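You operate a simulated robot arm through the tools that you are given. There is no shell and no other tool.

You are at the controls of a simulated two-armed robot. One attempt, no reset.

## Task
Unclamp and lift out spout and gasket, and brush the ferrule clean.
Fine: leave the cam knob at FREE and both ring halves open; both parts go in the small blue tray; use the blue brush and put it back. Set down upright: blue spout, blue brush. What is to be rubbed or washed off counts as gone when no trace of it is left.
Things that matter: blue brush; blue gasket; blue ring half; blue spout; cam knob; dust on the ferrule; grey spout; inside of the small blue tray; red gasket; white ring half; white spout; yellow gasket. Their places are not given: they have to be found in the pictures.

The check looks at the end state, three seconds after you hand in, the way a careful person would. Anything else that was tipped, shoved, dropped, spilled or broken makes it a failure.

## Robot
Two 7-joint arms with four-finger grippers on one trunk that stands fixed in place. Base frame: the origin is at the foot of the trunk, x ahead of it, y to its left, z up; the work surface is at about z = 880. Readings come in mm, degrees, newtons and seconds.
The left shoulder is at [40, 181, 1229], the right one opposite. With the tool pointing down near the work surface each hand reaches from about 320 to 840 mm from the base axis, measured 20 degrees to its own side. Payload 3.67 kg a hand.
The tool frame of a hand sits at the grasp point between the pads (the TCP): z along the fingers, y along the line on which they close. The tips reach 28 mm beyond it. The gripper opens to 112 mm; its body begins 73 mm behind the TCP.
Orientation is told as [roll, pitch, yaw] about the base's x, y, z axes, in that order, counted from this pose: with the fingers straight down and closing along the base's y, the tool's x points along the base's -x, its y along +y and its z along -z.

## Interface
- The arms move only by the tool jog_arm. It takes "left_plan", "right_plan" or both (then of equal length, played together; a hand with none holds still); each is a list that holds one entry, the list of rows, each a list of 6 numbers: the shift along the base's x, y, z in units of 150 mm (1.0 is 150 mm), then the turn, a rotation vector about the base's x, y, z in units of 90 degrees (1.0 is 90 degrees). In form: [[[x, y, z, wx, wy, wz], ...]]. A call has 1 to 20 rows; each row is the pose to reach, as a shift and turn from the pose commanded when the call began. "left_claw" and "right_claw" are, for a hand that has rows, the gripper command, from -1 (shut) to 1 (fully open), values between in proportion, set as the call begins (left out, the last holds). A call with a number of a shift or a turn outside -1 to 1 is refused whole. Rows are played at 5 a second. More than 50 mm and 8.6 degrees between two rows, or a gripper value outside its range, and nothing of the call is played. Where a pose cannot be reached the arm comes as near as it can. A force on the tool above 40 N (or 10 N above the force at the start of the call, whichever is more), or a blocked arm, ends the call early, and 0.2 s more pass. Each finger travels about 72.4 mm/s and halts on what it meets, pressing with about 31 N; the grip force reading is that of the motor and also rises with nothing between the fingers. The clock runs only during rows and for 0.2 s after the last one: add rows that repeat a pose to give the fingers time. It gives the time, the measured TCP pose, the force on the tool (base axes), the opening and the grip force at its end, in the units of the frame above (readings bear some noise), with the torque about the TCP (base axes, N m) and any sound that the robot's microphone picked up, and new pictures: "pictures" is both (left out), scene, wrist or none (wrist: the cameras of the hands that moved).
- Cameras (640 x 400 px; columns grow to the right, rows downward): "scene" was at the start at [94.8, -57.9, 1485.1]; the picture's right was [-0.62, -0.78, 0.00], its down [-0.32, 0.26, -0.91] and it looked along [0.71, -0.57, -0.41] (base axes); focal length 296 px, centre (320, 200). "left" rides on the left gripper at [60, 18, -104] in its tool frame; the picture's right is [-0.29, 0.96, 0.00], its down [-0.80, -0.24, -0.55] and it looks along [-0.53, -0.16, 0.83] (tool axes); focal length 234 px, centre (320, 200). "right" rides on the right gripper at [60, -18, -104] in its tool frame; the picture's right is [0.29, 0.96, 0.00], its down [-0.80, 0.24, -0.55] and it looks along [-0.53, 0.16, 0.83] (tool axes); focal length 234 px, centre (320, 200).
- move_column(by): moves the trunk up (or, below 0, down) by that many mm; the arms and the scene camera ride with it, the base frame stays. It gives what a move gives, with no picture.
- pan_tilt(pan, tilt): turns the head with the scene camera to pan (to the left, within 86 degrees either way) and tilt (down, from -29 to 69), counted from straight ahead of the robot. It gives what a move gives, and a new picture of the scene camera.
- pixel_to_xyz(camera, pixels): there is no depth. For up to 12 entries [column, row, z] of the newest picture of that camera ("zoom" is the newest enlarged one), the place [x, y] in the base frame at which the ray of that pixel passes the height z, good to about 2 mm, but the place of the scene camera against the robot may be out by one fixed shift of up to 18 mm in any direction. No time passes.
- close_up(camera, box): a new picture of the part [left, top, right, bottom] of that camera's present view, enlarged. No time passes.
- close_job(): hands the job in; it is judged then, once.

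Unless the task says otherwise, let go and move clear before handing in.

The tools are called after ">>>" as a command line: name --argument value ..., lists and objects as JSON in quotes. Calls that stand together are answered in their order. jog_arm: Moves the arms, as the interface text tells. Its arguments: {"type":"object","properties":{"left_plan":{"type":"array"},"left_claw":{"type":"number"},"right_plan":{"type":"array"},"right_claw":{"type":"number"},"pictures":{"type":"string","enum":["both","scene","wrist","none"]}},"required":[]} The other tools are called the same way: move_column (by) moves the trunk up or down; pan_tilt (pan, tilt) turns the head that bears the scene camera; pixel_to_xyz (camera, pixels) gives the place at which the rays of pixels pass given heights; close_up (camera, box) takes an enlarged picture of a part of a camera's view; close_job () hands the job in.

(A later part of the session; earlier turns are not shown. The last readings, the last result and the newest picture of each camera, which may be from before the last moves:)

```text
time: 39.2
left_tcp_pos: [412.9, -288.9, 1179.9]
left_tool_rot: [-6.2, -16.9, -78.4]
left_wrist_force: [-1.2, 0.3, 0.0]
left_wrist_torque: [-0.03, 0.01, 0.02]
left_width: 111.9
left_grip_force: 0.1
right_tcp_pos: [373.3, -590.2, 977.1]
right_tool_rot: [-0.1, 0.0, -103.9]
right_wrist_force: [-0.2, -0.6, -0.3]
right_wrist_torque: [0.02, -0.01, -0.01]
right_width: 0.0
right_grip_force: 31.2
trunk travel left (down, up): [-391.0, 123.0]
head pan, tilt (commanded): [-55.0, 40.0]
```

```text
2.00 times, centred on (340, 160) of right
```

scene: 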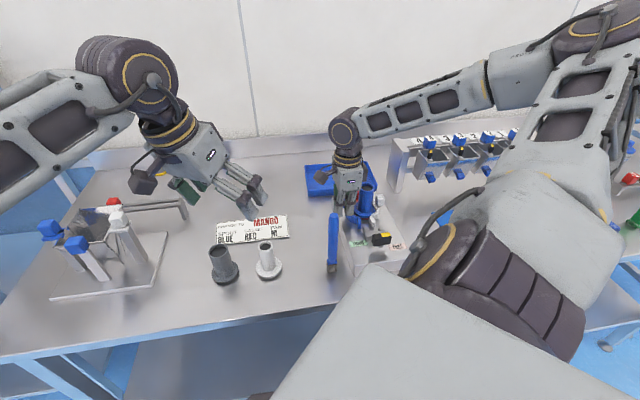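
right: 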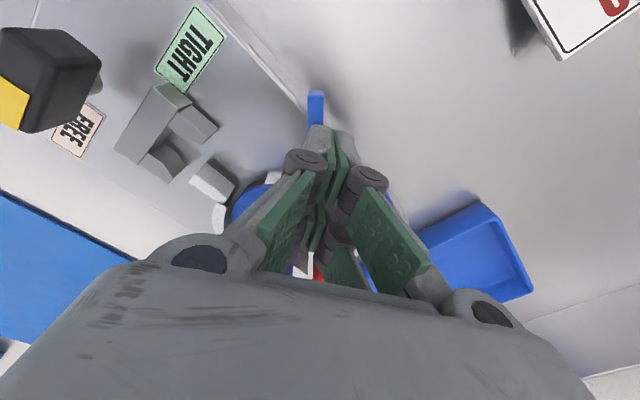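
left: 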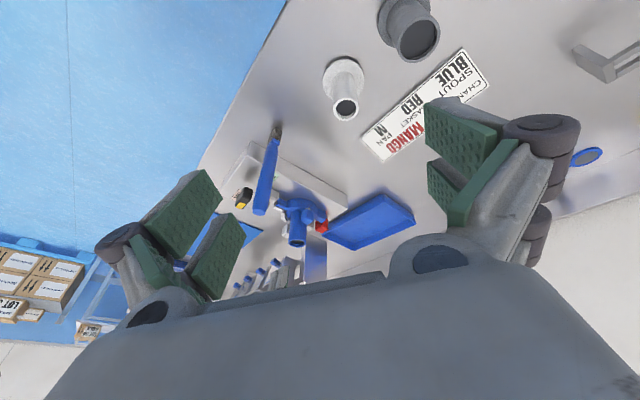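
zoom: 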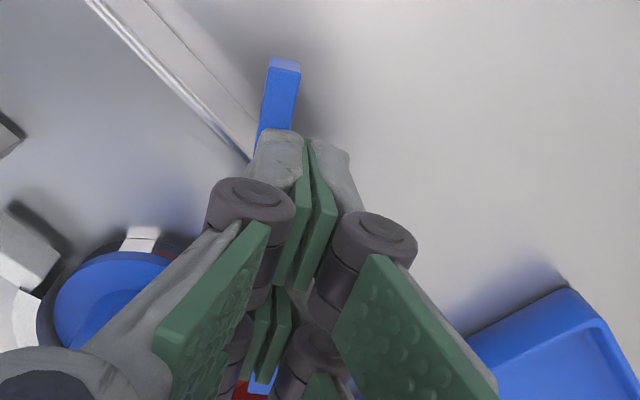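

The blue half is open by roughly 75°. I'll lift out, then move above the lugs (yaw -134) to line up on the white half.

>>> jog_arm --right_plan '[[[0, 0, 0.2, 0, 0, 0], [0, 0, 0.45, 0, 0, 0], [0, 0, 0.7, 0, 0, 0], [-0.1, -0.02, 0.8, 0, 0, -0.08], [-0.25, -0.04, 0.8, 0, 0, -0.16], [-0.4, -0.06, 0.8, 0, 0, -0.25], [-0.52, -0.08, 0.8, 0, 0, -0.333], [-0.633, -0.092, 0.8, 0, 0, -0.333], [-0.633, -0.092, 0.8, 0, 0, -0.333]]]' --pictures "both"

>>> close_up --camera "right" --box '[200, 20, 440, 200]'

>>> close_up --camera "left" --box '[240, 150, 390, 270]'

```text
time: 41.2
left_tcp_pos: [413.0, -290.2, 1178.9]
left_tool_rot: [-6.3, -16.9, -78.3]
left_wrist_force: [-0.2, 0.0, 0.6]
left_wrist_torque: [-0.01, -0.01, -0.01]
left_width: 112.0
left_grip_force: 0.1
right_tcp_pos: [280.7, -606.0, 1098.9]
right_tool_rot: [0.0, 0.1, -133.9]
right_wrist_force: [-0.7, -0.1, -0.8]
right_wrist_torque: [0.0, 0.0, -0.01]
right_width: 0.0
right_grip_force: 30.9
trunk travel left (down, up): [-391.0, 123.0]
head pan, tilt (commanded): [-55.0, 40.0]
```

scene: 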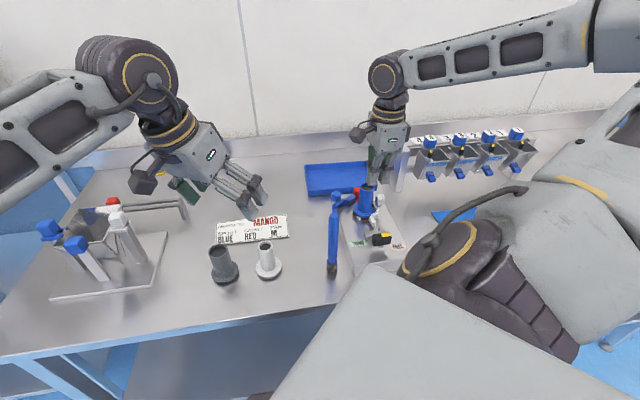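
right: 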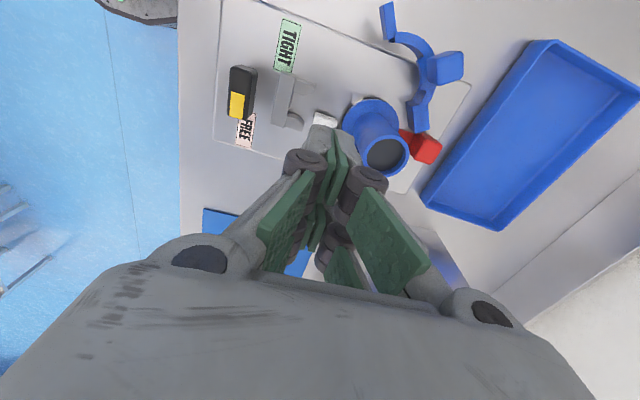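

```text
2.22 times, centred on (320, 110) of right
```

zoom: 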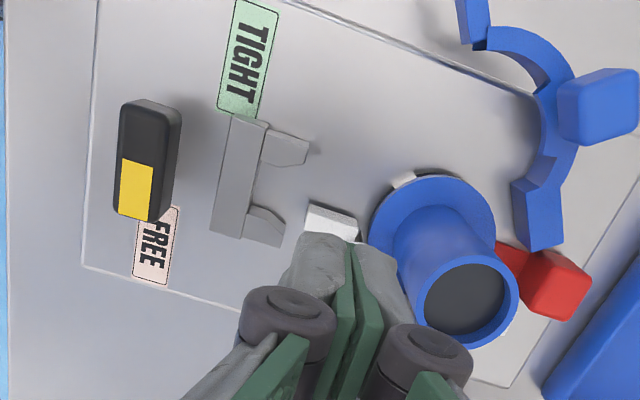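

```text
3.33 times, centred on (315, 210) of left
```

zoom: 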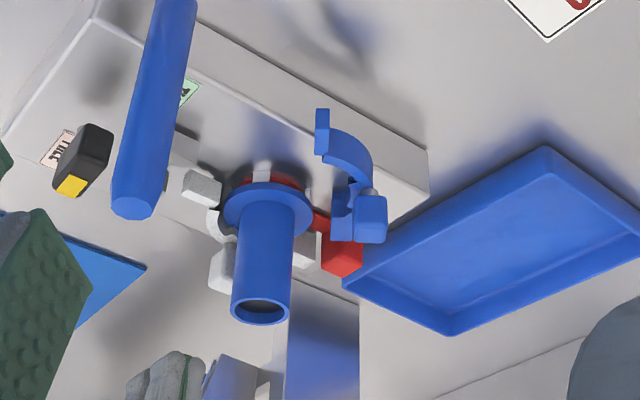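

Blue half is wide open. The white lug shows at (325,117) just beyond the fingertips. I'll measure the lug, yoke tips and flange.

>>> pixel_to_xyz --camera "right" --pixels '[[313.2, 115.4, 940], [316.8, 111.4, 940], [337.1, 118.1, 940], [319.1, 87.5, 940], [304.2, 125.8, 940], [342.5, 121.3, 935], [370.5, 125.8, 935], [385.6, 153, 1014], [448, 67, 960], [425, 148, 950], [352, 101, 930], [415, 118, 940]]'

```text
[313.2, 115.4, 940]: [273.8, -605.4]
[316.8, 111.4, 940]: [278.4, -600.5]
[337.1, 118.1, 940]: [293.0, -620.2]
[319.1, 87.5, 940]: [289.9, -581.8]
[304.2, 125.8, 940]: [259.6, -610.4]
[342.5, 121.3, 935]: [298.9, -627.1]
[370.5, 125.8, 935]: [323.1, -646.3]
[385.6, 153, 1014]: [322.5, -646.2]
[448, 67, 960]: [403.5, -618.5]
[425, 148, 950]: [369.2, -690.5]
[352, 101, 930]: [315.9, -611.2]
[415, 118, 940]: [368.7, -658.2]
```

The corridor for the poker is between the yoke arm tips (f≈-68) and the flange (f≈-30), i.e. about 38 mm for a 27 mm thick finger block. I'll place it on the blue side of the white lug, stopping above first to check.

>>> jog_arm --right_plan '[[[0.12, 0.08, 0, 0, 0, 0], [0.239, 0.162, 0, 0, 0, 0], [0.239, 0.162, -0.25, 0, 0, 0], [0.239, 0.162, -0.5, 0, 0, 0], [0.239, 0.162, -0.75, 0, 0, 0], [0.239, 0.162, -0.75, 0, 0, 0]]]' --pictures "wrist"

>>> close_up --camera "right" --box '[180, 40, 460, 260]'

>>> close_up --camera "left" --box '[240, 150, 390, 270]'

>>> close_up --camera "scene" --box '[310, 130, 430, 270]'

```text
time: 42.6
left_tcp_pos: [411.8, -288.4, 1180.1]
left_tool_rot: [-6.2, -16.9, -78.5]
left_wrist_force: [-0.1, 0.7, 0.1]
left_wrist_torque: [-0.03, -0.03, 0.02]
left_width: 112.0
left_grip_force: 0.0
right_tcp_pos: [313.4, -579.2, 987.1]
right_tool_rot: [-0.1, 0.2, -134.0]
right_wrist_force: [-0.2, 0.1, 0.0]
right_wrist_torque: [0.0, -0.01, 0.03]
right_width: 0.1
right_grip_force: 30.9
trunk travel left (down, up): [-391.0, 123.0]
head pan, tilt (commanded): [-55.0, 40.0]
```

right: 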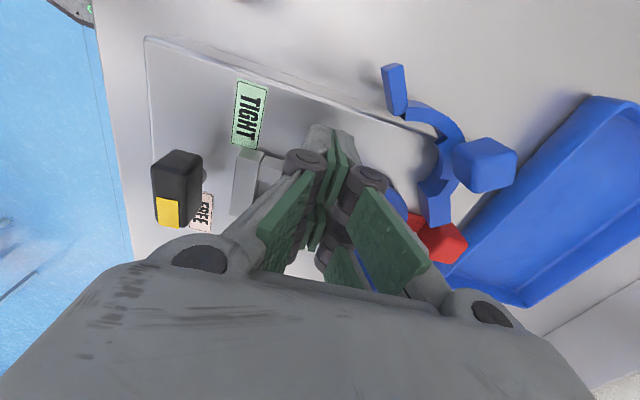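

```text
1.82 times, centred on (320, 150) of right
```

zoom: 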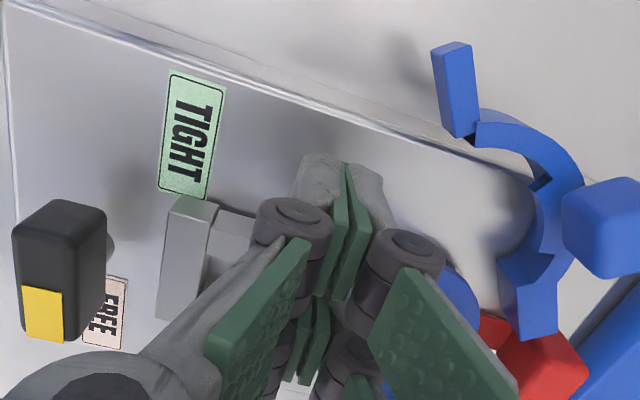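

```text
3.33 times, centred on (315, 210) of left
```

zoom: 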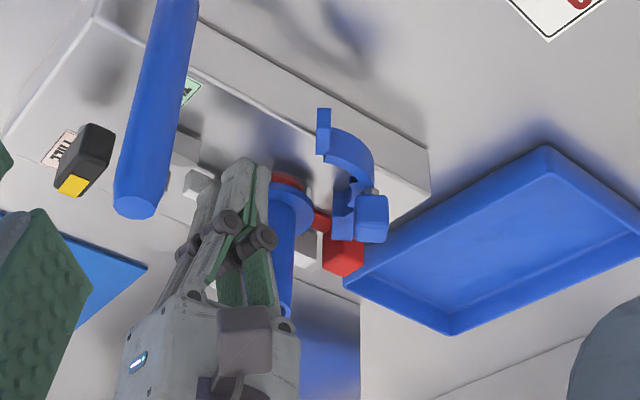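

```text
2.86 times, centred on (370, 200) of scene
```

zoom: 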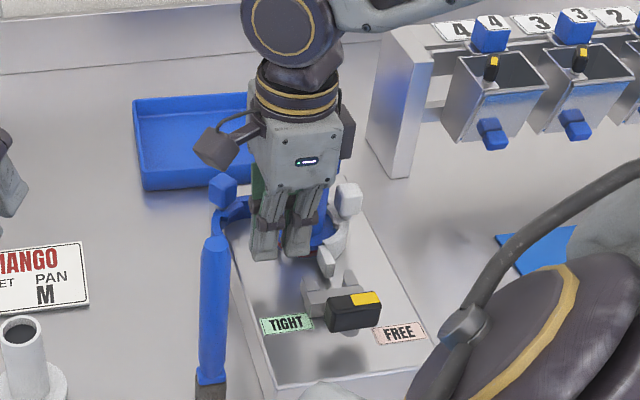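

The fingers stand on the blue side of the white lug (scene zoom (285,250) vs lug (328,262)). I'll correct 4 mm forward and lower to tip level ~934.

>>> jog_arm --right_plan '[[[0.019, -0.019, 0, 0, 0, 0], [0.019, -0.019, -0.06, 0, 0, 0], [0.019, -0.019, -0.12, 0, 0, 0], [0.019, -0.019, -0.167, 0, 0, 0], [0.019, -0.019, -0.167, 0, 0, 0]]]' --pictures "wrist"

>>> close_up --camera "scene" --box '[330, 170, 420, 260]'

>>> close_up --camera "right" --box '[220, 80, 420, 240]'

```text
time: 43.8
left_tcp_pos: [412.6, -288.5, 1177.3]
left_tool_rot: [-6.2, -16.9, -78.5]
left_wrist_force: [-0.1, -0.3, -0.1]
left_wrist_torque: [0.0, 0.02, -0.03]
left_width: 112.0
left_grip_force: 0.0
right_tcp_pos: [316.8, -582.9, 960.8]
right_tool_rot: [0.0, 0.1, -134.0]
right_wrist_force: [1.0, -0.2, 0.8]
right_wrist_torque: [0.0, 0.02, -0.01]
right_width: 0.0
right_grip_force: 31.1
trunk travel left (down, up): [-391.0, 123.0]
head pan, tilt (commanded): [-55.0, 40.0]
```

right: 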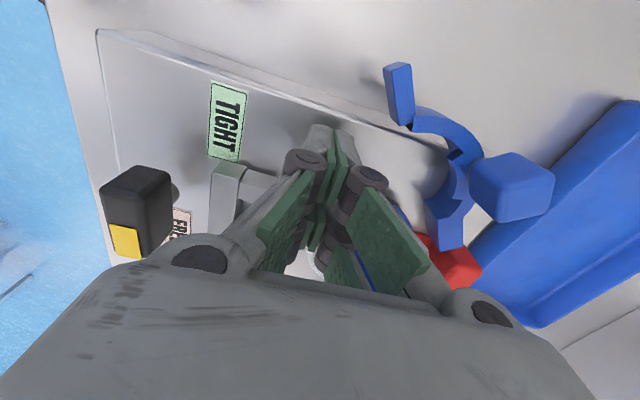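

```text
4.44 times, centred on (375, 215) of scene
```

zoom: 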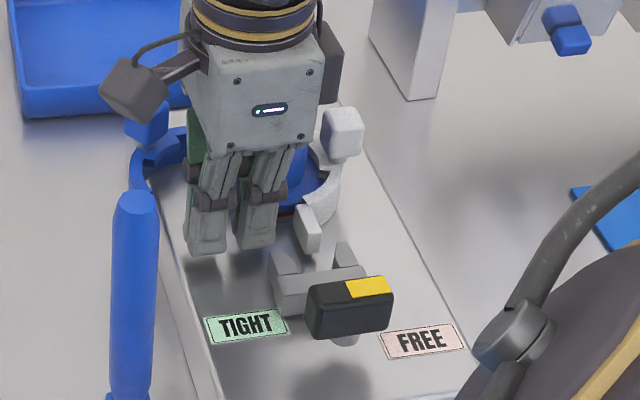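

```text
2.50 times, centred on (320, 160) of right
```

zoom: 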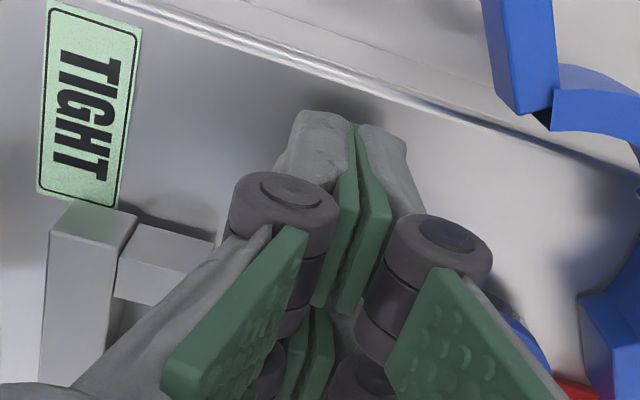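

All clear with no contact. Now pushing the white lug outward (toward -l) in 6 mm rows.

>>> jog_arm --right_plan '[[[-0.028, -0.028, 0, 0, 0, 0], [-0.056, -0.057, 0, 0, 0, 0], [-0.084, -0.085, 0, 0, 0, 0], [-0.112, -0.114, 0, 0, 0, 0], [-0.14, -0.142, 0, 0, 0, 0], [-0.168, -0.171, 0, 0, 0, 0], [-0.196, -0.199, 0, 0, 0, 0], [-0.224, -0.228, 0, 0, 0, 0]]]' --pictures "wrist"

>>> close_up --camera "scene" --box '[330, 170, 420, 260]'

>>> close_up --camera "left" --box '[240, 150, 390, 270]'

```text
time: 45.6
left_tcp_pos: [411.5, -289.4, 1180.1]
left_tool_rot: [-6.2, -16.8, -78.4]
left_wrist_force: [0.6, 0.0, -0.4]
left_wrist_torque: [0.01, -0.02, -0.02]
left_width: 112.0
left_grip_force: 0.0
right_tcp_pos: [282.3, -617.4, 960.5]
right_tool_rot: [0.1, 0.0, -133.9]
right_wrist_force: [-0.2, -0.5, -0.2]
right_wrist_torque: [-0.02, -0.01, 0.01]
right_width: 0.1
right_grip_force: 31.3
trunk travel left (down, up): [-391.0, 123.0]
head pan, tilt (commanded): [-55.0, 40.0]
```

right: 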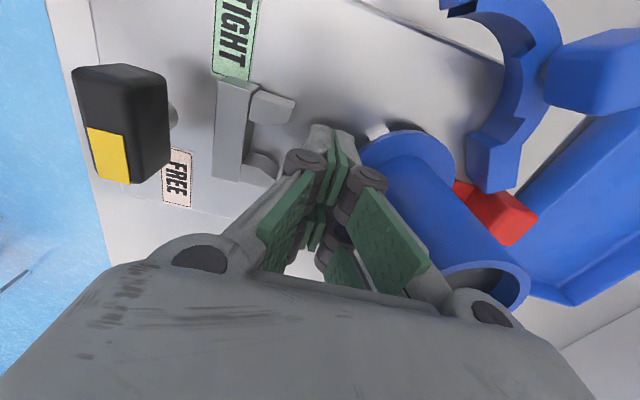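

```text
4.44 times, centred on (375, 215) of scene
```

zoom: 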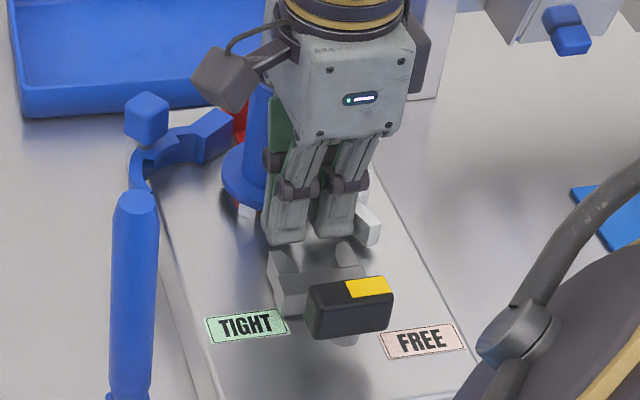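

```text
3.33 times, centred on (315, 210) of left
```

zoom: 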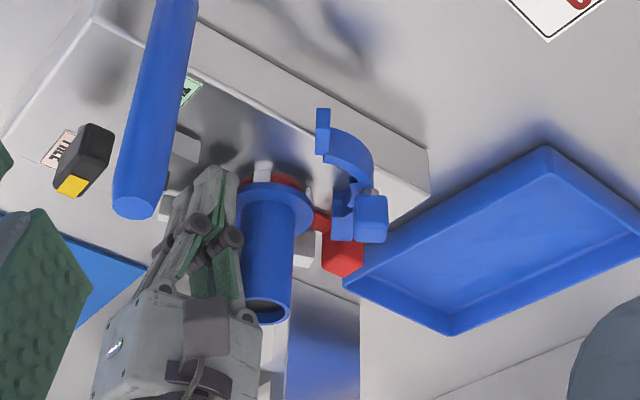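

The white half is swinging freely with no force. I'll keep pushing it outward and then diagonally forward to open it wide.

>>> jog_arm --right_plan '[[[-0.028, -0.028, 0, 0, 0, 0], [-0.056, -0.057, 0, 0, 0, 0], [-0.084, -0.086, 0, 0, 0, 0], [-0.112, -0.114, 0, 0, 0, 0], [-0.14, -0.142, 0, 0, 0, 0], [-0.15, -0.19, 0, 0, 0, 0], [-0.159, -0.237, 0, 0, 0, 0], [-0.168, -0.284, 0, 0, 0, 0], [-0.177, -0.331, 0, 0, 0, 0], [-0.186, -0.378, 0, 0, 0, 0], [-0.195, -0.425, 0, 0, 0, 0]]]' --pictures "wrist"

>>> close_up --camera "scene" --box '[320, 150, 440, 270]'

>>> close_up --camera "left" --box '[240, 150, 390, 270]'

```text
time: 48.0
left_tcp_pos: [412.3, -287.9, 1180.6]
left_tool_rot: [-6.2, -16.9, -78.3]
left_wrist_force: [0.6, 0.9, -0.1]
left_wrist_torque: [0.01, 0.01, 0.03]
left_width: 112.2
left_grip_force: 0.1
right_tcp_pos: [253.9, -683.2, 959.8]
right_tool_rot: [-0.1, 0.1, -134.0]
right_wrist_force: [0.6, 0.7, -0.3]
right_wrist_torque: [0.02, 0.01, 0.0]
right_width: 0.0
right_grip_force: 31.0
trunk travel left (down, up): [-391.0, 123.0]
head pan, tilt (commanded): [-55.0, 40.0]
```

right: 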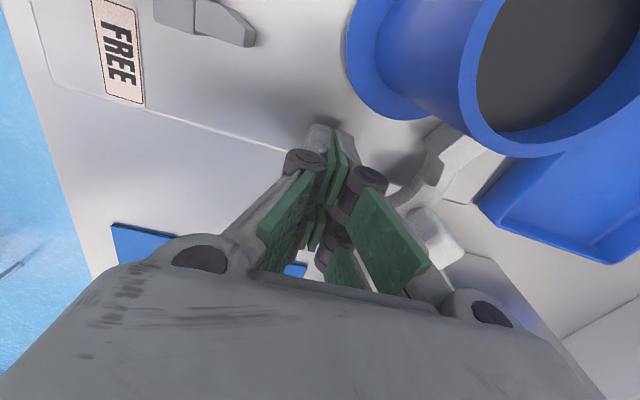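

```text
3.33 times, centred on (380, 210) of scene
```

zoom: 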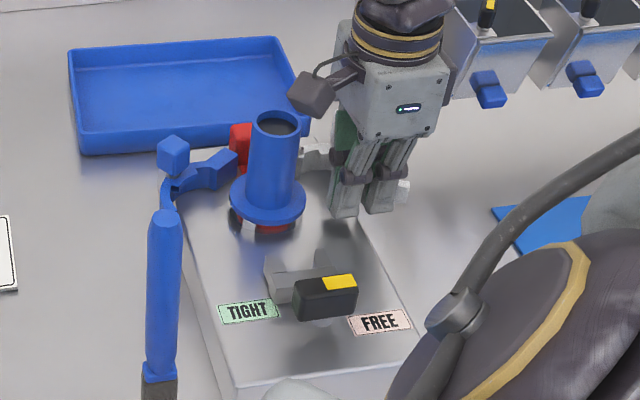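

```text
3.33 times, centred on (315, 210) of left
```

zoom: 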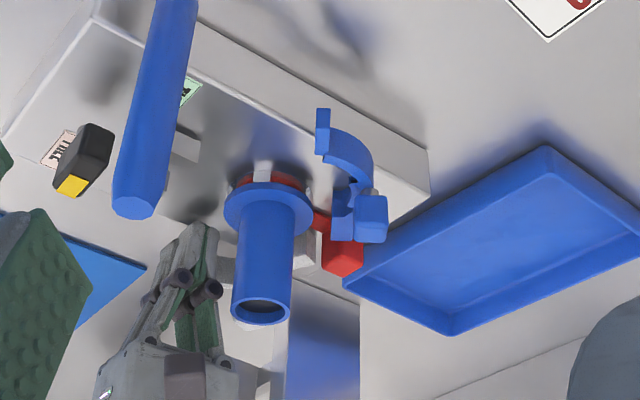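

Both halves are open now; the white one a bit less. I'll push it a bit further forward to match.

>>> jog_arm --right_plan '[[[0.0145, -0.042, 0, 0, 0, 0], [0.029, -0.084, 0, 0, 0, 0], [0.0435, -0.126, 0, 0, 0, 0], [0.058, -0.168, 0, 0, 0, 0], [0.058, -0.168, 0, 0, 0, 0]]]' --pictures "wrist"

>>> close_up --camera "scene" --box '[320, 150, 440, 270]'

```text
time: 49.3
left_tcp_pos: [411.8, -287.5, 1180.6]
left_tool_rot: [-6.2, -17.0, -78.2]
left_wrist_force: [0.3, 0.5, 0.4]
left_wrist_torque: [0.0, 0.02, -0.01]
left_width: 112.0
left_grip_force: 0.1
right_tcp_pos: [259.3, -698.5, 958.7]
right_tool_rot: [-1.0, 0.2, -134.0]
right_wrist_force: [-9.6, 17.8, 12.2]
right_wrist_torque: [-0.1, 0.23, -0.4]
right_width: 0.0
right_grip_force: 30.8
trunk travel left (down, up): [-391.0, 123.0]
head pan, tilt (commanded): [-55.0, 40.0]
stopped in row 5 (right hand): the force on the tool passed its limit at 41 N (the readings are from after the stop); the commanded pose is now the measured one
```

right: 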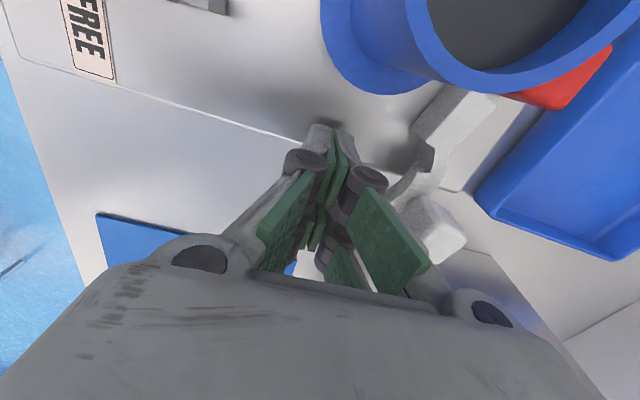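

```text
3.33 times, centred on (380, 210) of scene
```

zoom: 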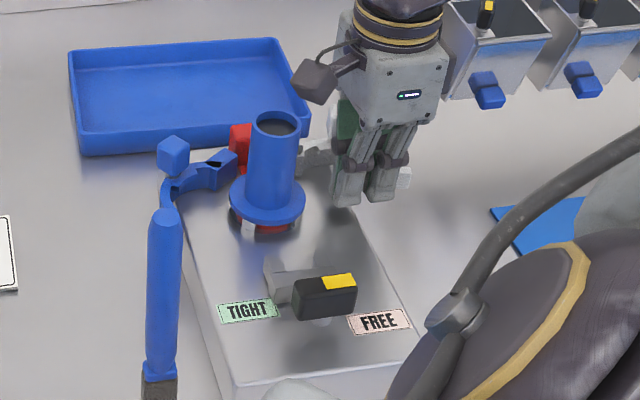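

It met a firm stop (41 N), so the white half is at its open limit. I'll back off and rise, straightening the small tilt.

>>> jog_arm --right_plan '[[[-0.05, 0.05, 0, 0, 0, 0], [-0.06, 0.06, 0.03, 0, 0, 0], [-0.06, 0.06, 0.25, 0, 0, 0], [-0.06, 0.06, 0.55, 0, 0, 0], [-0.06, 0.06, 0.85, 0, 0, 0], [0.1, 0.25, 0.92, 0, 0, 0], [0.3, 0.4, 0.92, 0, 0, 0], [0.45, 0.5, 0.92, 0, 0, 0], [0.45, 0.5, 0.92, 0, 0, 0]]]' --pictures "both"

>>> close_up --camera "right" --box '[200, 20, 480, 220]'

>>> close_up --camera "left" --box '[240, 150, 390, 270]'

>>> close_up --camera "scene" --box '[320, 150, 440, 270]'

```text
time: 51.3
left_tcp_pos: [413.3, -289.0, 1179.1]
left_tool_rot: [-6.2, -17.0, -78.3]
left_wrist_force: [-0.2, -0.3, -0.1]
left_wrist_torque: [-0.01, -0.02, -0.01]
left_width: 112.0
left_grip_force: 0.0
right_tcp_pos: [328.1, -626.5, 1096.4]
right_tool_rot: [-0.8, 0.3, -133.9]
right_wrist_force: [-0.4, 0.5, -0.1]
right_wrist_torque: [0.03, -0.03, 0.03]
right_width: 0.0
right_grip_force: 30.9
trunk travel left (down, up): [-391.0, 123.0]
head pan, tilt (commanded): [-55.0, 40.0]
```

scene: 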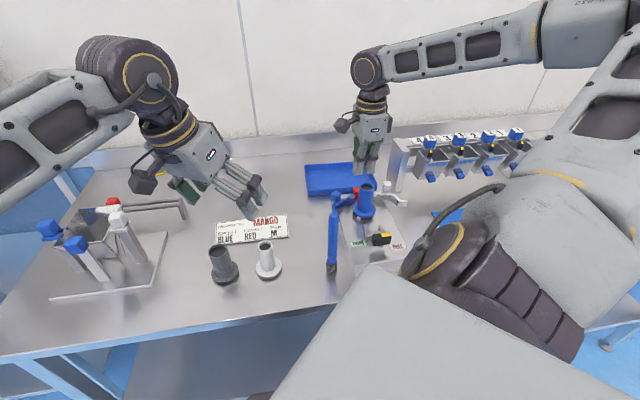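
right: 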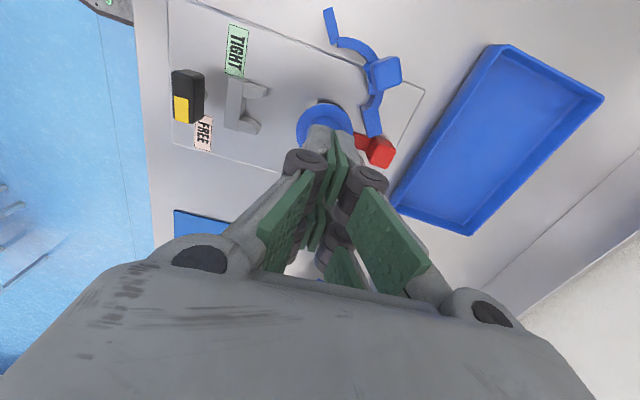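

```text
2.00 times, centred on (340, 120) of right
```

zoom: 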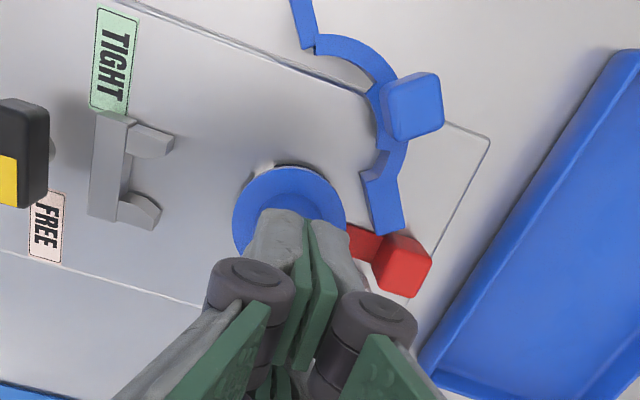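

```text
3.33 times, centred on (315, 210) of left
```

zoom: 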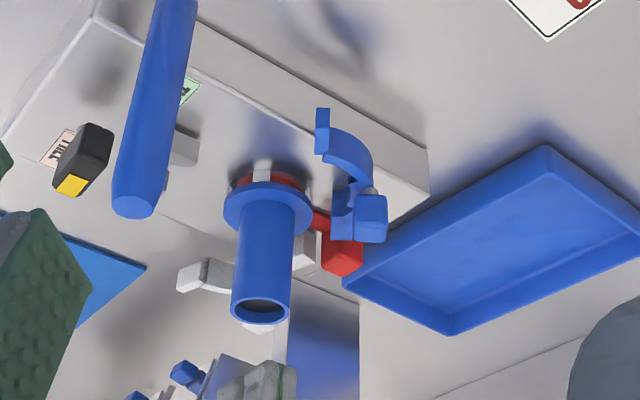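

```text
3.33 times, centred on (380, 210) of scene
```

zoom: 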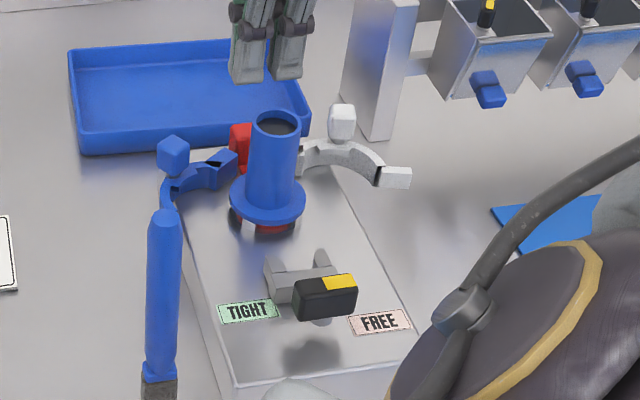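

Both ring halves are wide open. Next is the spout: I'll turn the hand to yaw -44 above it with about 70 mm opening and check alignment.

>>> jog_arm --right_plan '[[[-0.01, -0.03, 0, -0.0086, -0.004, 0.08], [-0.02, -0.06, 0, -0.008, -0.005, 0.175], [-0.03, -0.1, 0, -0.008, -0.006, 0.27], [-0.041, -0.13, 0, -0.007, -0.006, 0.36], [-0.041, -0.13, 0, -0.007, -0.007, 0.45], [-0.041, -0.13, 0, -0.006, -0.008, 0.54], [-0.041, -0.13, 0, -0.006, -0.008, 0.63], [-0.041, -0.13, 0, -0.005, -0.009, 0.72], [-0.041, -0.13, 0, -0.004, -0.01, 0.81], [-0.041, -0.13, 0, -0.004, -0.01, 0.9], [-0.041, -0.13, 0, -0.0035, -0.01, 0.99], [-0.041, -0.13, 0, -0.0035, -0.01, 0.99]]]' --right_claw 0.25 --pictures "wrist"

>>> close_up --camera "right" --box '[220, 60, 420, 220]'

```text
time: 53.9
left_tcp_pos: [412.8, -289.8, 1179.5]
left_tool_rot: [-6.2, -17.0, -78.3]
left_wrist_force: [0.3, 1.0, -0.2]
left_wrist_torque: [0.03, 0.01, 0.02]
left_width: 112.1
left_grip_force: 0.0
right_tcp_pos: [323.3, -648.1, 1094.2]
right_tool_rot: [0.0, -0.1, -44.7]
right_wrist_force: [-0.5, 0.3, 0.0]
right_wrist_torque: [0.03, 0.0, -0.02]
right_width: 70.2
right_grip_force: 0.0
trunk travel left (down, up): [-391.0, 123.0]
head pan, tilt (commanded): [-55.0, 40.0]
```

right: 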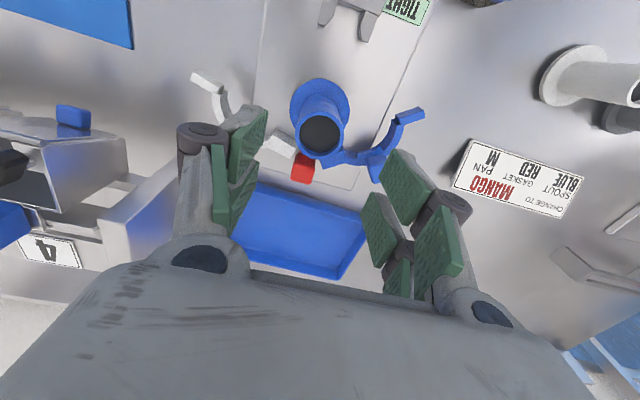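

```text
2.50 times, centred on (320, 140) of right
```

zoom: 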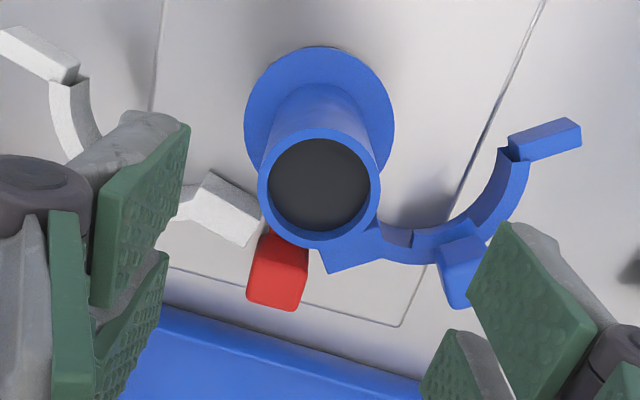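

The spout rim centre is at zoom (319,187) and the flange centre at (319,122). I'll convert these and the red tab and tray corners.

>>> pixel_to_xyz --camera "zoom" --pixels '[[319, 187, 1014], [319, 187, 1005], [319, 187, 1022], [319, 121, 940], [277, 268, 950], [277, 268, 960], [262, 185, 1014], [378, 187, 1014]]'

>>> pixel_to_xyz --camera "right" --pixels '[[366, 216, 905], [342, 279, 905], [258, 183, 905], [228, 250, 905], [362, 238, 885], [255, 200, 885]]'

```text
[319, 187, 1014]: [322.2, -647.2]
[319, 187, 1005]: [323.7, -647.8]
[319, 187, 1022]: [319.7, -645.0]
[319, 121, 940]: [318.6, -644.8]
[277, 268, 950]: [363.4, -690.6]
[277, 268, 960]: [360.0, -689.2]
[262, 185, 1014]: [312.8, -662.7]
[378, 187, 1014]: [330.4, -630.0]
```

```text
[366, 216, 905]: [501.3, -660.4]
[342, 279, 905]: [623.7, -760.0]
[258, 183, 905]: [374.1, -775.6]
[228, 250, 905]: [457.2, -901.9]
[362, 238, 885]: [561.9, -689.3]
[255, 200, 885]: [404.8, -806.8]
```

TCP is within 2 mm of the spout axis (321.5,-646.5). I'll descend to z≈990 around the tube, fingers still open.

>>> jog_arm --right_plan '[[[-0.012, 0.011, -0.2, 0, 0, 0.005], [-0.012, 0.011, -0.4, 0, 0, 0.005], [-0.012, 0.011, -0.55, 0, 0, 0.005], [-0.012, 0.011, -0.65, 0, 0, 0.005], [-0.012, 0.011, -0.695, 0, 0, 0.005], [-0.012, 0.011, -0.695, 0, 0, 0.005]]]' --right_claw 0.25 --pictures "wrist"

>>> close_up --camera "left" --box '[240, 150, 390, 270]'

>>> close_up --camera "scene" --box '[320, 150, 440, 270]'

```text
time: 55.3
left_tcp_pos: [413.1, -289.4, 1180.3]
left_tool_rot: [-6.2, -16.9, -78.3]
left_wrist_force: [-0.4, -0.1, -0.5]
left_wrist_torque: [-0.02, 0.01, -0.01]
left_width: 112.2
left_grip_force: 0.0
right_tcp_pos: [319.4, -645.8, 991.1]
right_tool_rot: [0.1, -0.1, -44.3]
right_wrist_force: [-0.3, -0.6, 0.6]
right_wrist_torque: [0.01, 0.0, 0.0]
right_width: 70.0
right_grip_force: 0.0
trunk travel left (down, up): [-391.0, 123.0]
head pan, tilt (commanded): [-55.0, 40.0]
```

right: 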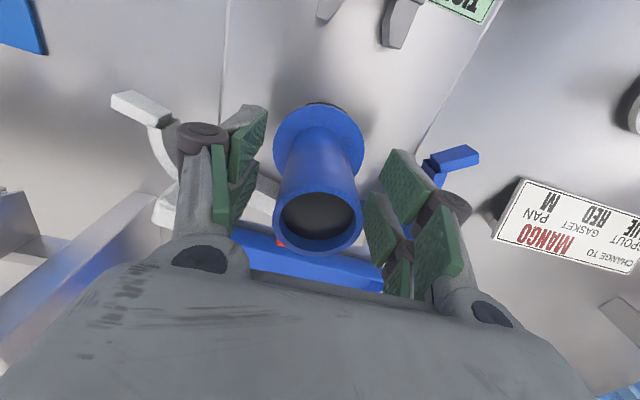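

```text
3.33 times, centred on (315, 210) of left
```

zoom: 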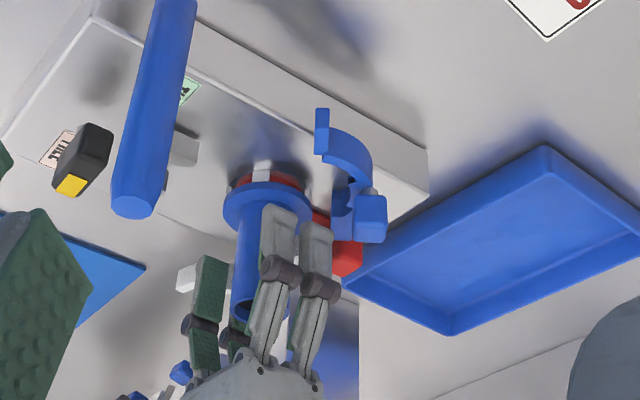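

```text
3.33 times, centred on (380, 210) of scene
```

zoom: 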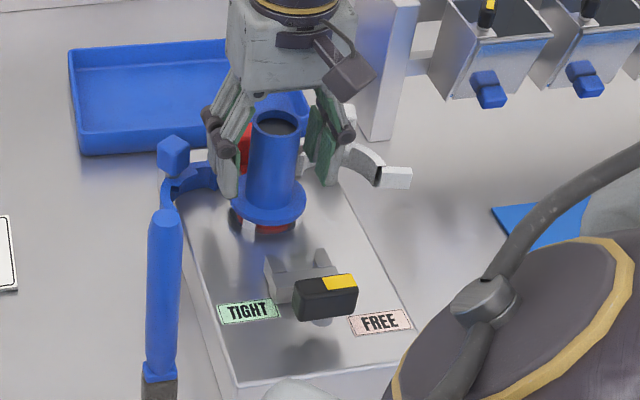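

The tube is centred between the finger pairs. Closing the grip on the spout.

>>> jog_arm --right_plan '[[[0.006, -0.003, 0, 0, 0, 0], [0.006, -0.003, 0, 0, 0, 0], [0.006, -0.003, 0, 0, 0, 0], [0.006, -0.003, 0, 0, 0, 0]]]' --right_claw -1 --pictures "wrist"

>>> close_up --camera "scene" --box '[320, 150, 440, 270]'

```text
time: 56.3
left_tcp_pos: [412.8, -288.5, 1179.9]
left_tool_rot: [-6.3, -16.9, -78.3]
left_wrist_force: [0.1, -0.4, 0.2]
left_wrist_torque: [-0.04, 0.0, -0.03]
left_width: 112.0
left_grip_force: 0.1
right_tcp_pos: [321.7, -646.6, 991.4]
right_tool_rot: [0.0, -0.1, -44.3]
right_wrist_force: [0.6, -2.1, 1.9]
right_wrist_torque: [-0.06, -0.03, -0.02]
right_width: 35.8
right_grip_force: 30.8
trunk travel left (down, up): [-391.0, 123.0]
head pan, tilt (commanded): [-55.0, 40.0]
```

right: 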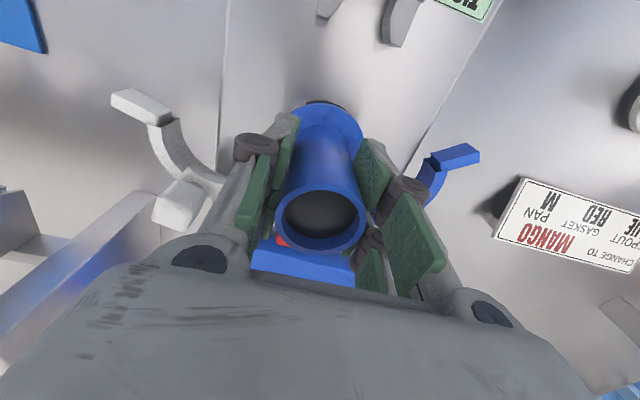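

```text
3.33 times, centred on (380, 210) of scene
```

zoom: 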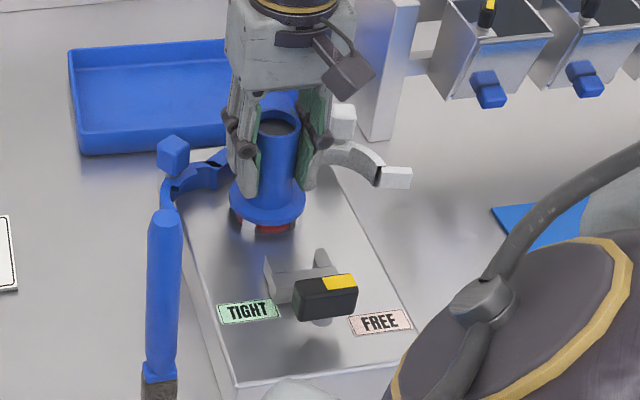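

Held at 35.8 mm width with little side force. Lifting slowly straight up.

>>> jog_arm --right_plan '[[[0, 0, 0.03, 0, 0, 0], [0, 0, 0.07, 0, 0, 0], [0, 0, 0.14, 0, 0, 0], [0, 0, 0.25, 0, 0, 0], [0, 0, 0.4, 0, 0, 0], [0, 0, 0.6, 0, 0, 0], [0, 0, 0.6, 0, 0, 0]]]' --pictures "both"

>>> close_up --camera "scene" --box '[320, 130, 440, 260]'

>>> close_up --camera "left" --box '[240, 150, 390, 270]'

```text
time: 57.9
left_tcp_pos: [413.3, -290.4, 1179.0]
left_tool_rot: [-6.3, -16.8, -78.3]
left_wrist_force: [-0.3, -0.8, -0.3]
left_wrist_torque: [-0.01, 0.0, -0.02]
left_width: 112.0
left_grip_force: 0.0
right_tcp_pos: [321.8, -648.6, 1079.8]
right_tool_rot: [0.2, -0.1, -44.4]
right_wrist_force: [0.4, -0.8, -1.9]
right_wrist_torque: [0.0, -0.04, 0.01]
right_width: 35.8
right_grip_force: 31.3
trunk travel left (down, up): [-391.0, 123.0]
head pan, tilt (commanded): [-55.0, 40.0]
```

scene: 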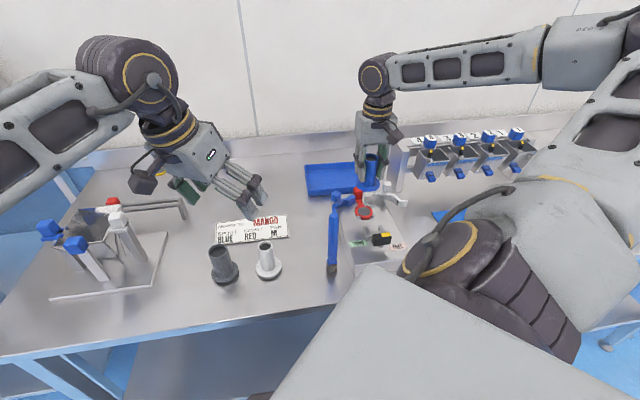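
right: 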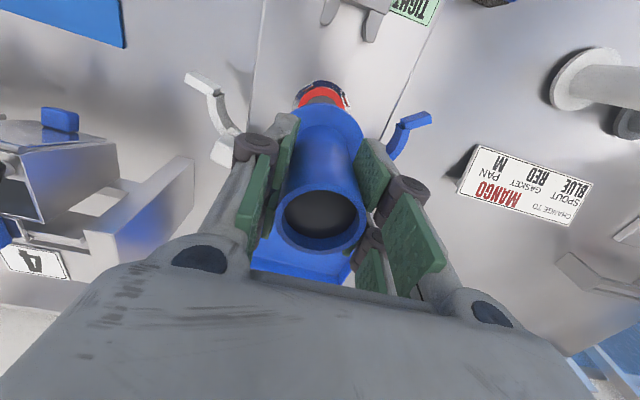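

```text
3.08 times, centred on (380, 195) of scene
```

zoom: 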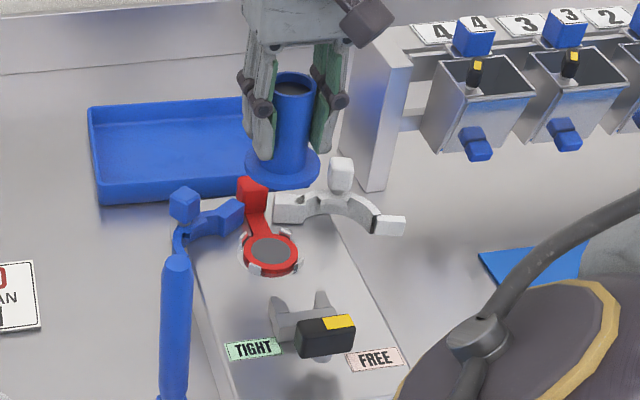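

```text
3.33 times, centred on (315, 210) of left
```

zoom: 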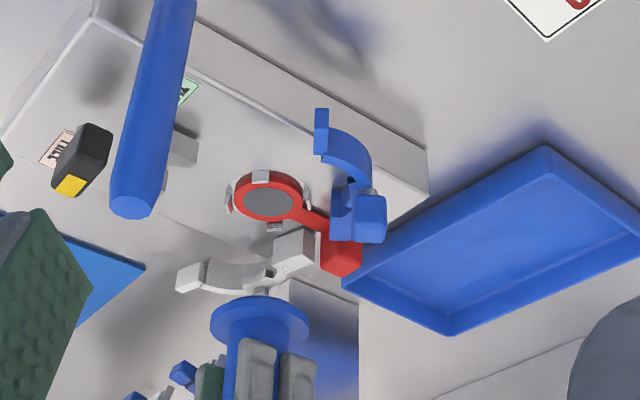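

The spout is out and the red gasket (with its tab and mesh) stays seated. I'll locate the tray with the left camera, which sees it whole.

>>> close_up --camera "left" --box '[310, 180, 430, 260]'

>>> pixel_to_xyz --camera "left" --pixels '[[382.6, 194.4, 880], [382.6, 194.4, 905], [322.5, 234, 905], [354, 250, 905], [411, 222, 905], [302, 212, 940], [298, 196, 960]]'

```text
5.00 times, centred on (370, 220) of left
```

zoom: 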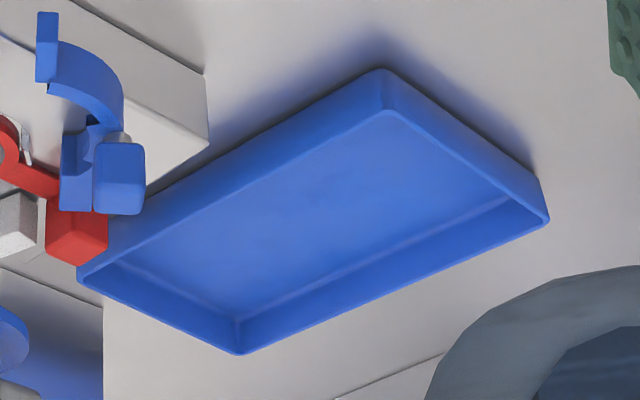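

```text
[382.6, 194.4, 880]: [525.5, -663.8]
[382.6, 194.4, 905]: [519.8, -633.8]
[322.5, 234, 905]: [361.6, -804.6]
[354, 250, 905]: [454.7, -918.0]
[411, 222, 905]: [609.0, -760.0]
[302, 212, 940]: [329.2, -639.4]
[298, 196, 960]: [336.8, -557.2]
```

>>> pixel_to_xyz --camera "zoom" --pixels '[[383, 70, 880], [388, 110, 905], [388, 110, 915], [80, 275, 905], [80, 275, 915], [238, 353, 905], [238, 353, 915], [548, 220, 905], [548, 220, 915], [238, 318, 883], [510, 195, 883], [105, 262, 883]]'

```text
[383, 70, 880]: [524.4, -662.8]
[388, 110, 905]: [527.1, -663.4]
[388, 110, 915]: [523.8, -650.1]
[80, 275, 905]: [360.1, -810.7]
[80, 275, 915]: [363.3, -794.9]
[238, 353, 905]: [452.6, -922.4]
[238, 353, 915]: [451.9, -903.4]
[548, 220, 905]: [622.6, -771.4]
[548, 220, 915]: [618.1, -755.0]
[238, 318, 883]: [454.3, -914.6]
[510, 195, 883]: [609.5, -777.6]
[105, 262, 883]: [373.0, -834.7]
```

The tray rim corners come out as about (527,-663), (360,-811), (453,-922), (623,-771). I'll set the spout down near its left-near corner, around (519,-730), and move there at height.

>>> jog_arm --right_plan '[[[0.2, -0.08, 0, 0, 0, 0], [0.42, -0.17, 0, 0, 0, 0], [0.66, -0.27, 0, 0, 0, 0], [0.9, -0.37, 0, 0, 0, 0], [0.9, -0.37, 0, 0, 0, 0]]]' --pictures "wrist"

```text
time: 59.1
left_tcp_pos: [412.2, -288.6, 1180.0]
left_tool_rot: [-6.2, -16.8, -78.3]
left_wrist_force: [0.2, 0.7, -0.1]
left_wrist_torque: [-0.03, 0.0, 0.02]
left_width: 112.0
left_grip_force: 0.1
right_tcp_pos: [455.8, -704.6, 1081.5]
right_tool_rot: [0.1, -0.1, -44.4]
right_wrist_force: [0.0, 0.8, -1.2]
right_wrist_torque: [-0.01, 0.0, 0.03]
right_width: 35.8
right_grip_force: 31.1
trunk travel left (down, up): [-391.0, 123.0]
head pan, tilt (commanded): [-55.0, 40.0]
```

right: 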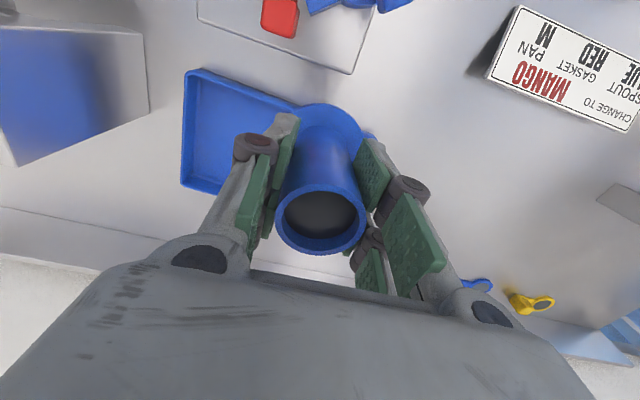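

>>> close_up --camera "right" --box '[160, 50, 400, 210]'

>>> pixel_to_xyz --camera "right" --pixels '[[187, 72, 905], [183, 188, 905], [300, 105, 905], [372, 135, 905]]'

```text
2.50 times, centred on (280, 130) of right
```

zoom: 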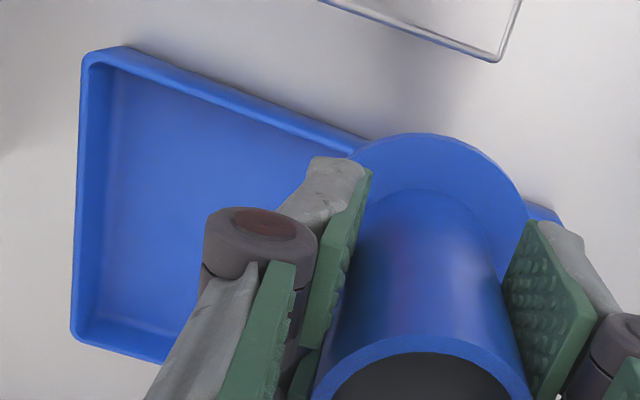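

```text
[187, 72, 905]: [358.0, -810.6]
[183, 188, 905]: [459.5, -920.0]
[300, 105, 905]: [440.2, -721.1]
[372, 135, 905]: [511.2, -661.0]
```

Consistent with the left camera's tray position. Moving on to (515,-731) above the tray.

>>> jog_arm --right_plan '[[[0.2, -0.09, 0, 0, 0, 0], [0.395, -0.177, 0, 0, 0, 0], [0.395, -0.177, -0.2, 0, 0, 0], [0.395, -0.177, -0.4, 0, 0, 0], [0.395, -0.177, -0.4, 0, 0, 0]]]' --pictures "both"

>>> close_up --camera "left" --box '[290, 160, 450, 280]'

>>> close_up --camera "right" --box '[160, 20, 440, 240]'

```text
time: 60.3
left_tcp_pos: [413.4, -288.7, 1179.9]
left_tool_rot: [-6.2, -16.9, -78.4]
left_wrist_force: [0.1, 1.1, 0.1]
left_wrist_torque: [0.01, 0.0, -0.01]
left_width: 112.2
left_grip_force: 0.1
right_tcp_pos: [517.6, -729.0, 1018.7]
right_tool_rot: [0.1, -0.2, -44.3]
right_wrist_force: [0.0, 0.0, -0.9]
right_wrist_torque: [-0.01, 0.0, 0.01]
right_width: 36.0
right_grip_force: 31.2
trunk travel left (down, up): [-391.0, 123.0]
head pan, tilt (commanded): [-55.0, 40.0]
```

scene: 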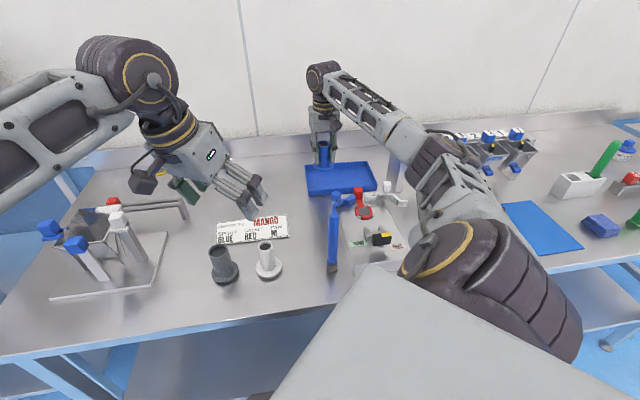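
right: 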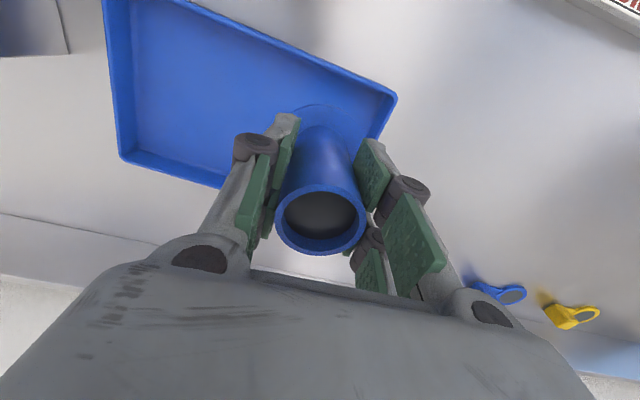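

```text
3.33 times, centred on (370, 220) of left
```

zoom: 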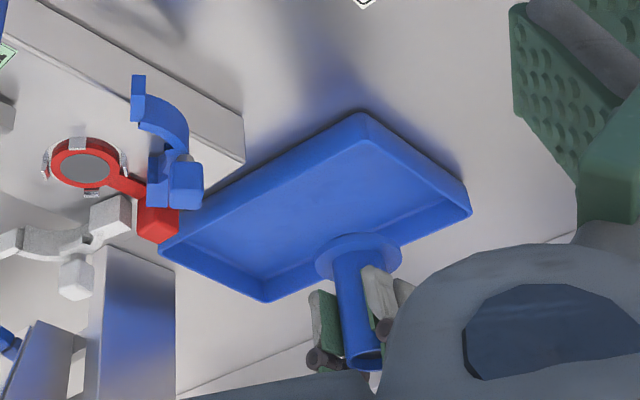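

```text
1.82 times, centred on (300, 130) of right
```

zoom: 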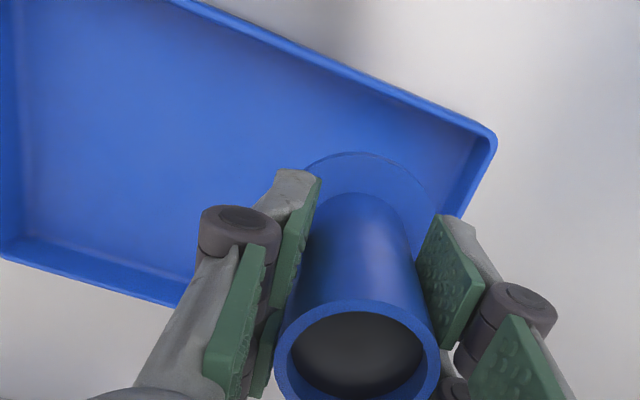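

The flange should clear the walls, but I'd better check the near wall's exact place with this fresh view.

>>> pixel_to_xyz --camera "zoom" --pixels '[[497, 140, 905], [345, 67, 905], [205, 5, 905], [5, 255, 905], [170, 303, 905], [470, 140, 905], [336, 114, 885], [445, 215, 905]]'

>>> close_up --camera "scene" --box '[280, 100, 400, 220]'

```text
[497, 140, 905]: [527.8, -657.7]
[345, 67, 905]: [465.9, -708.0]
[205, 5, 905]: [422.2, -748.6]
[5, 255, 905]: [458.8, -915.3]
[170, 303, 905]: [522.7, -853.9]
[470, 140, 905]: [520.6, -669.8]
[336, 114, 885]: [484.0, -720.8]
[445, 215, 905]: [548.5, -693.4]
```

```text
3.33 times, centred on (340, 160) of scene
```

zoom: 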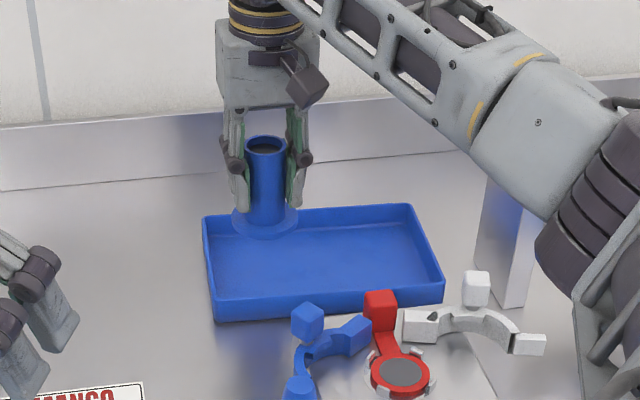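

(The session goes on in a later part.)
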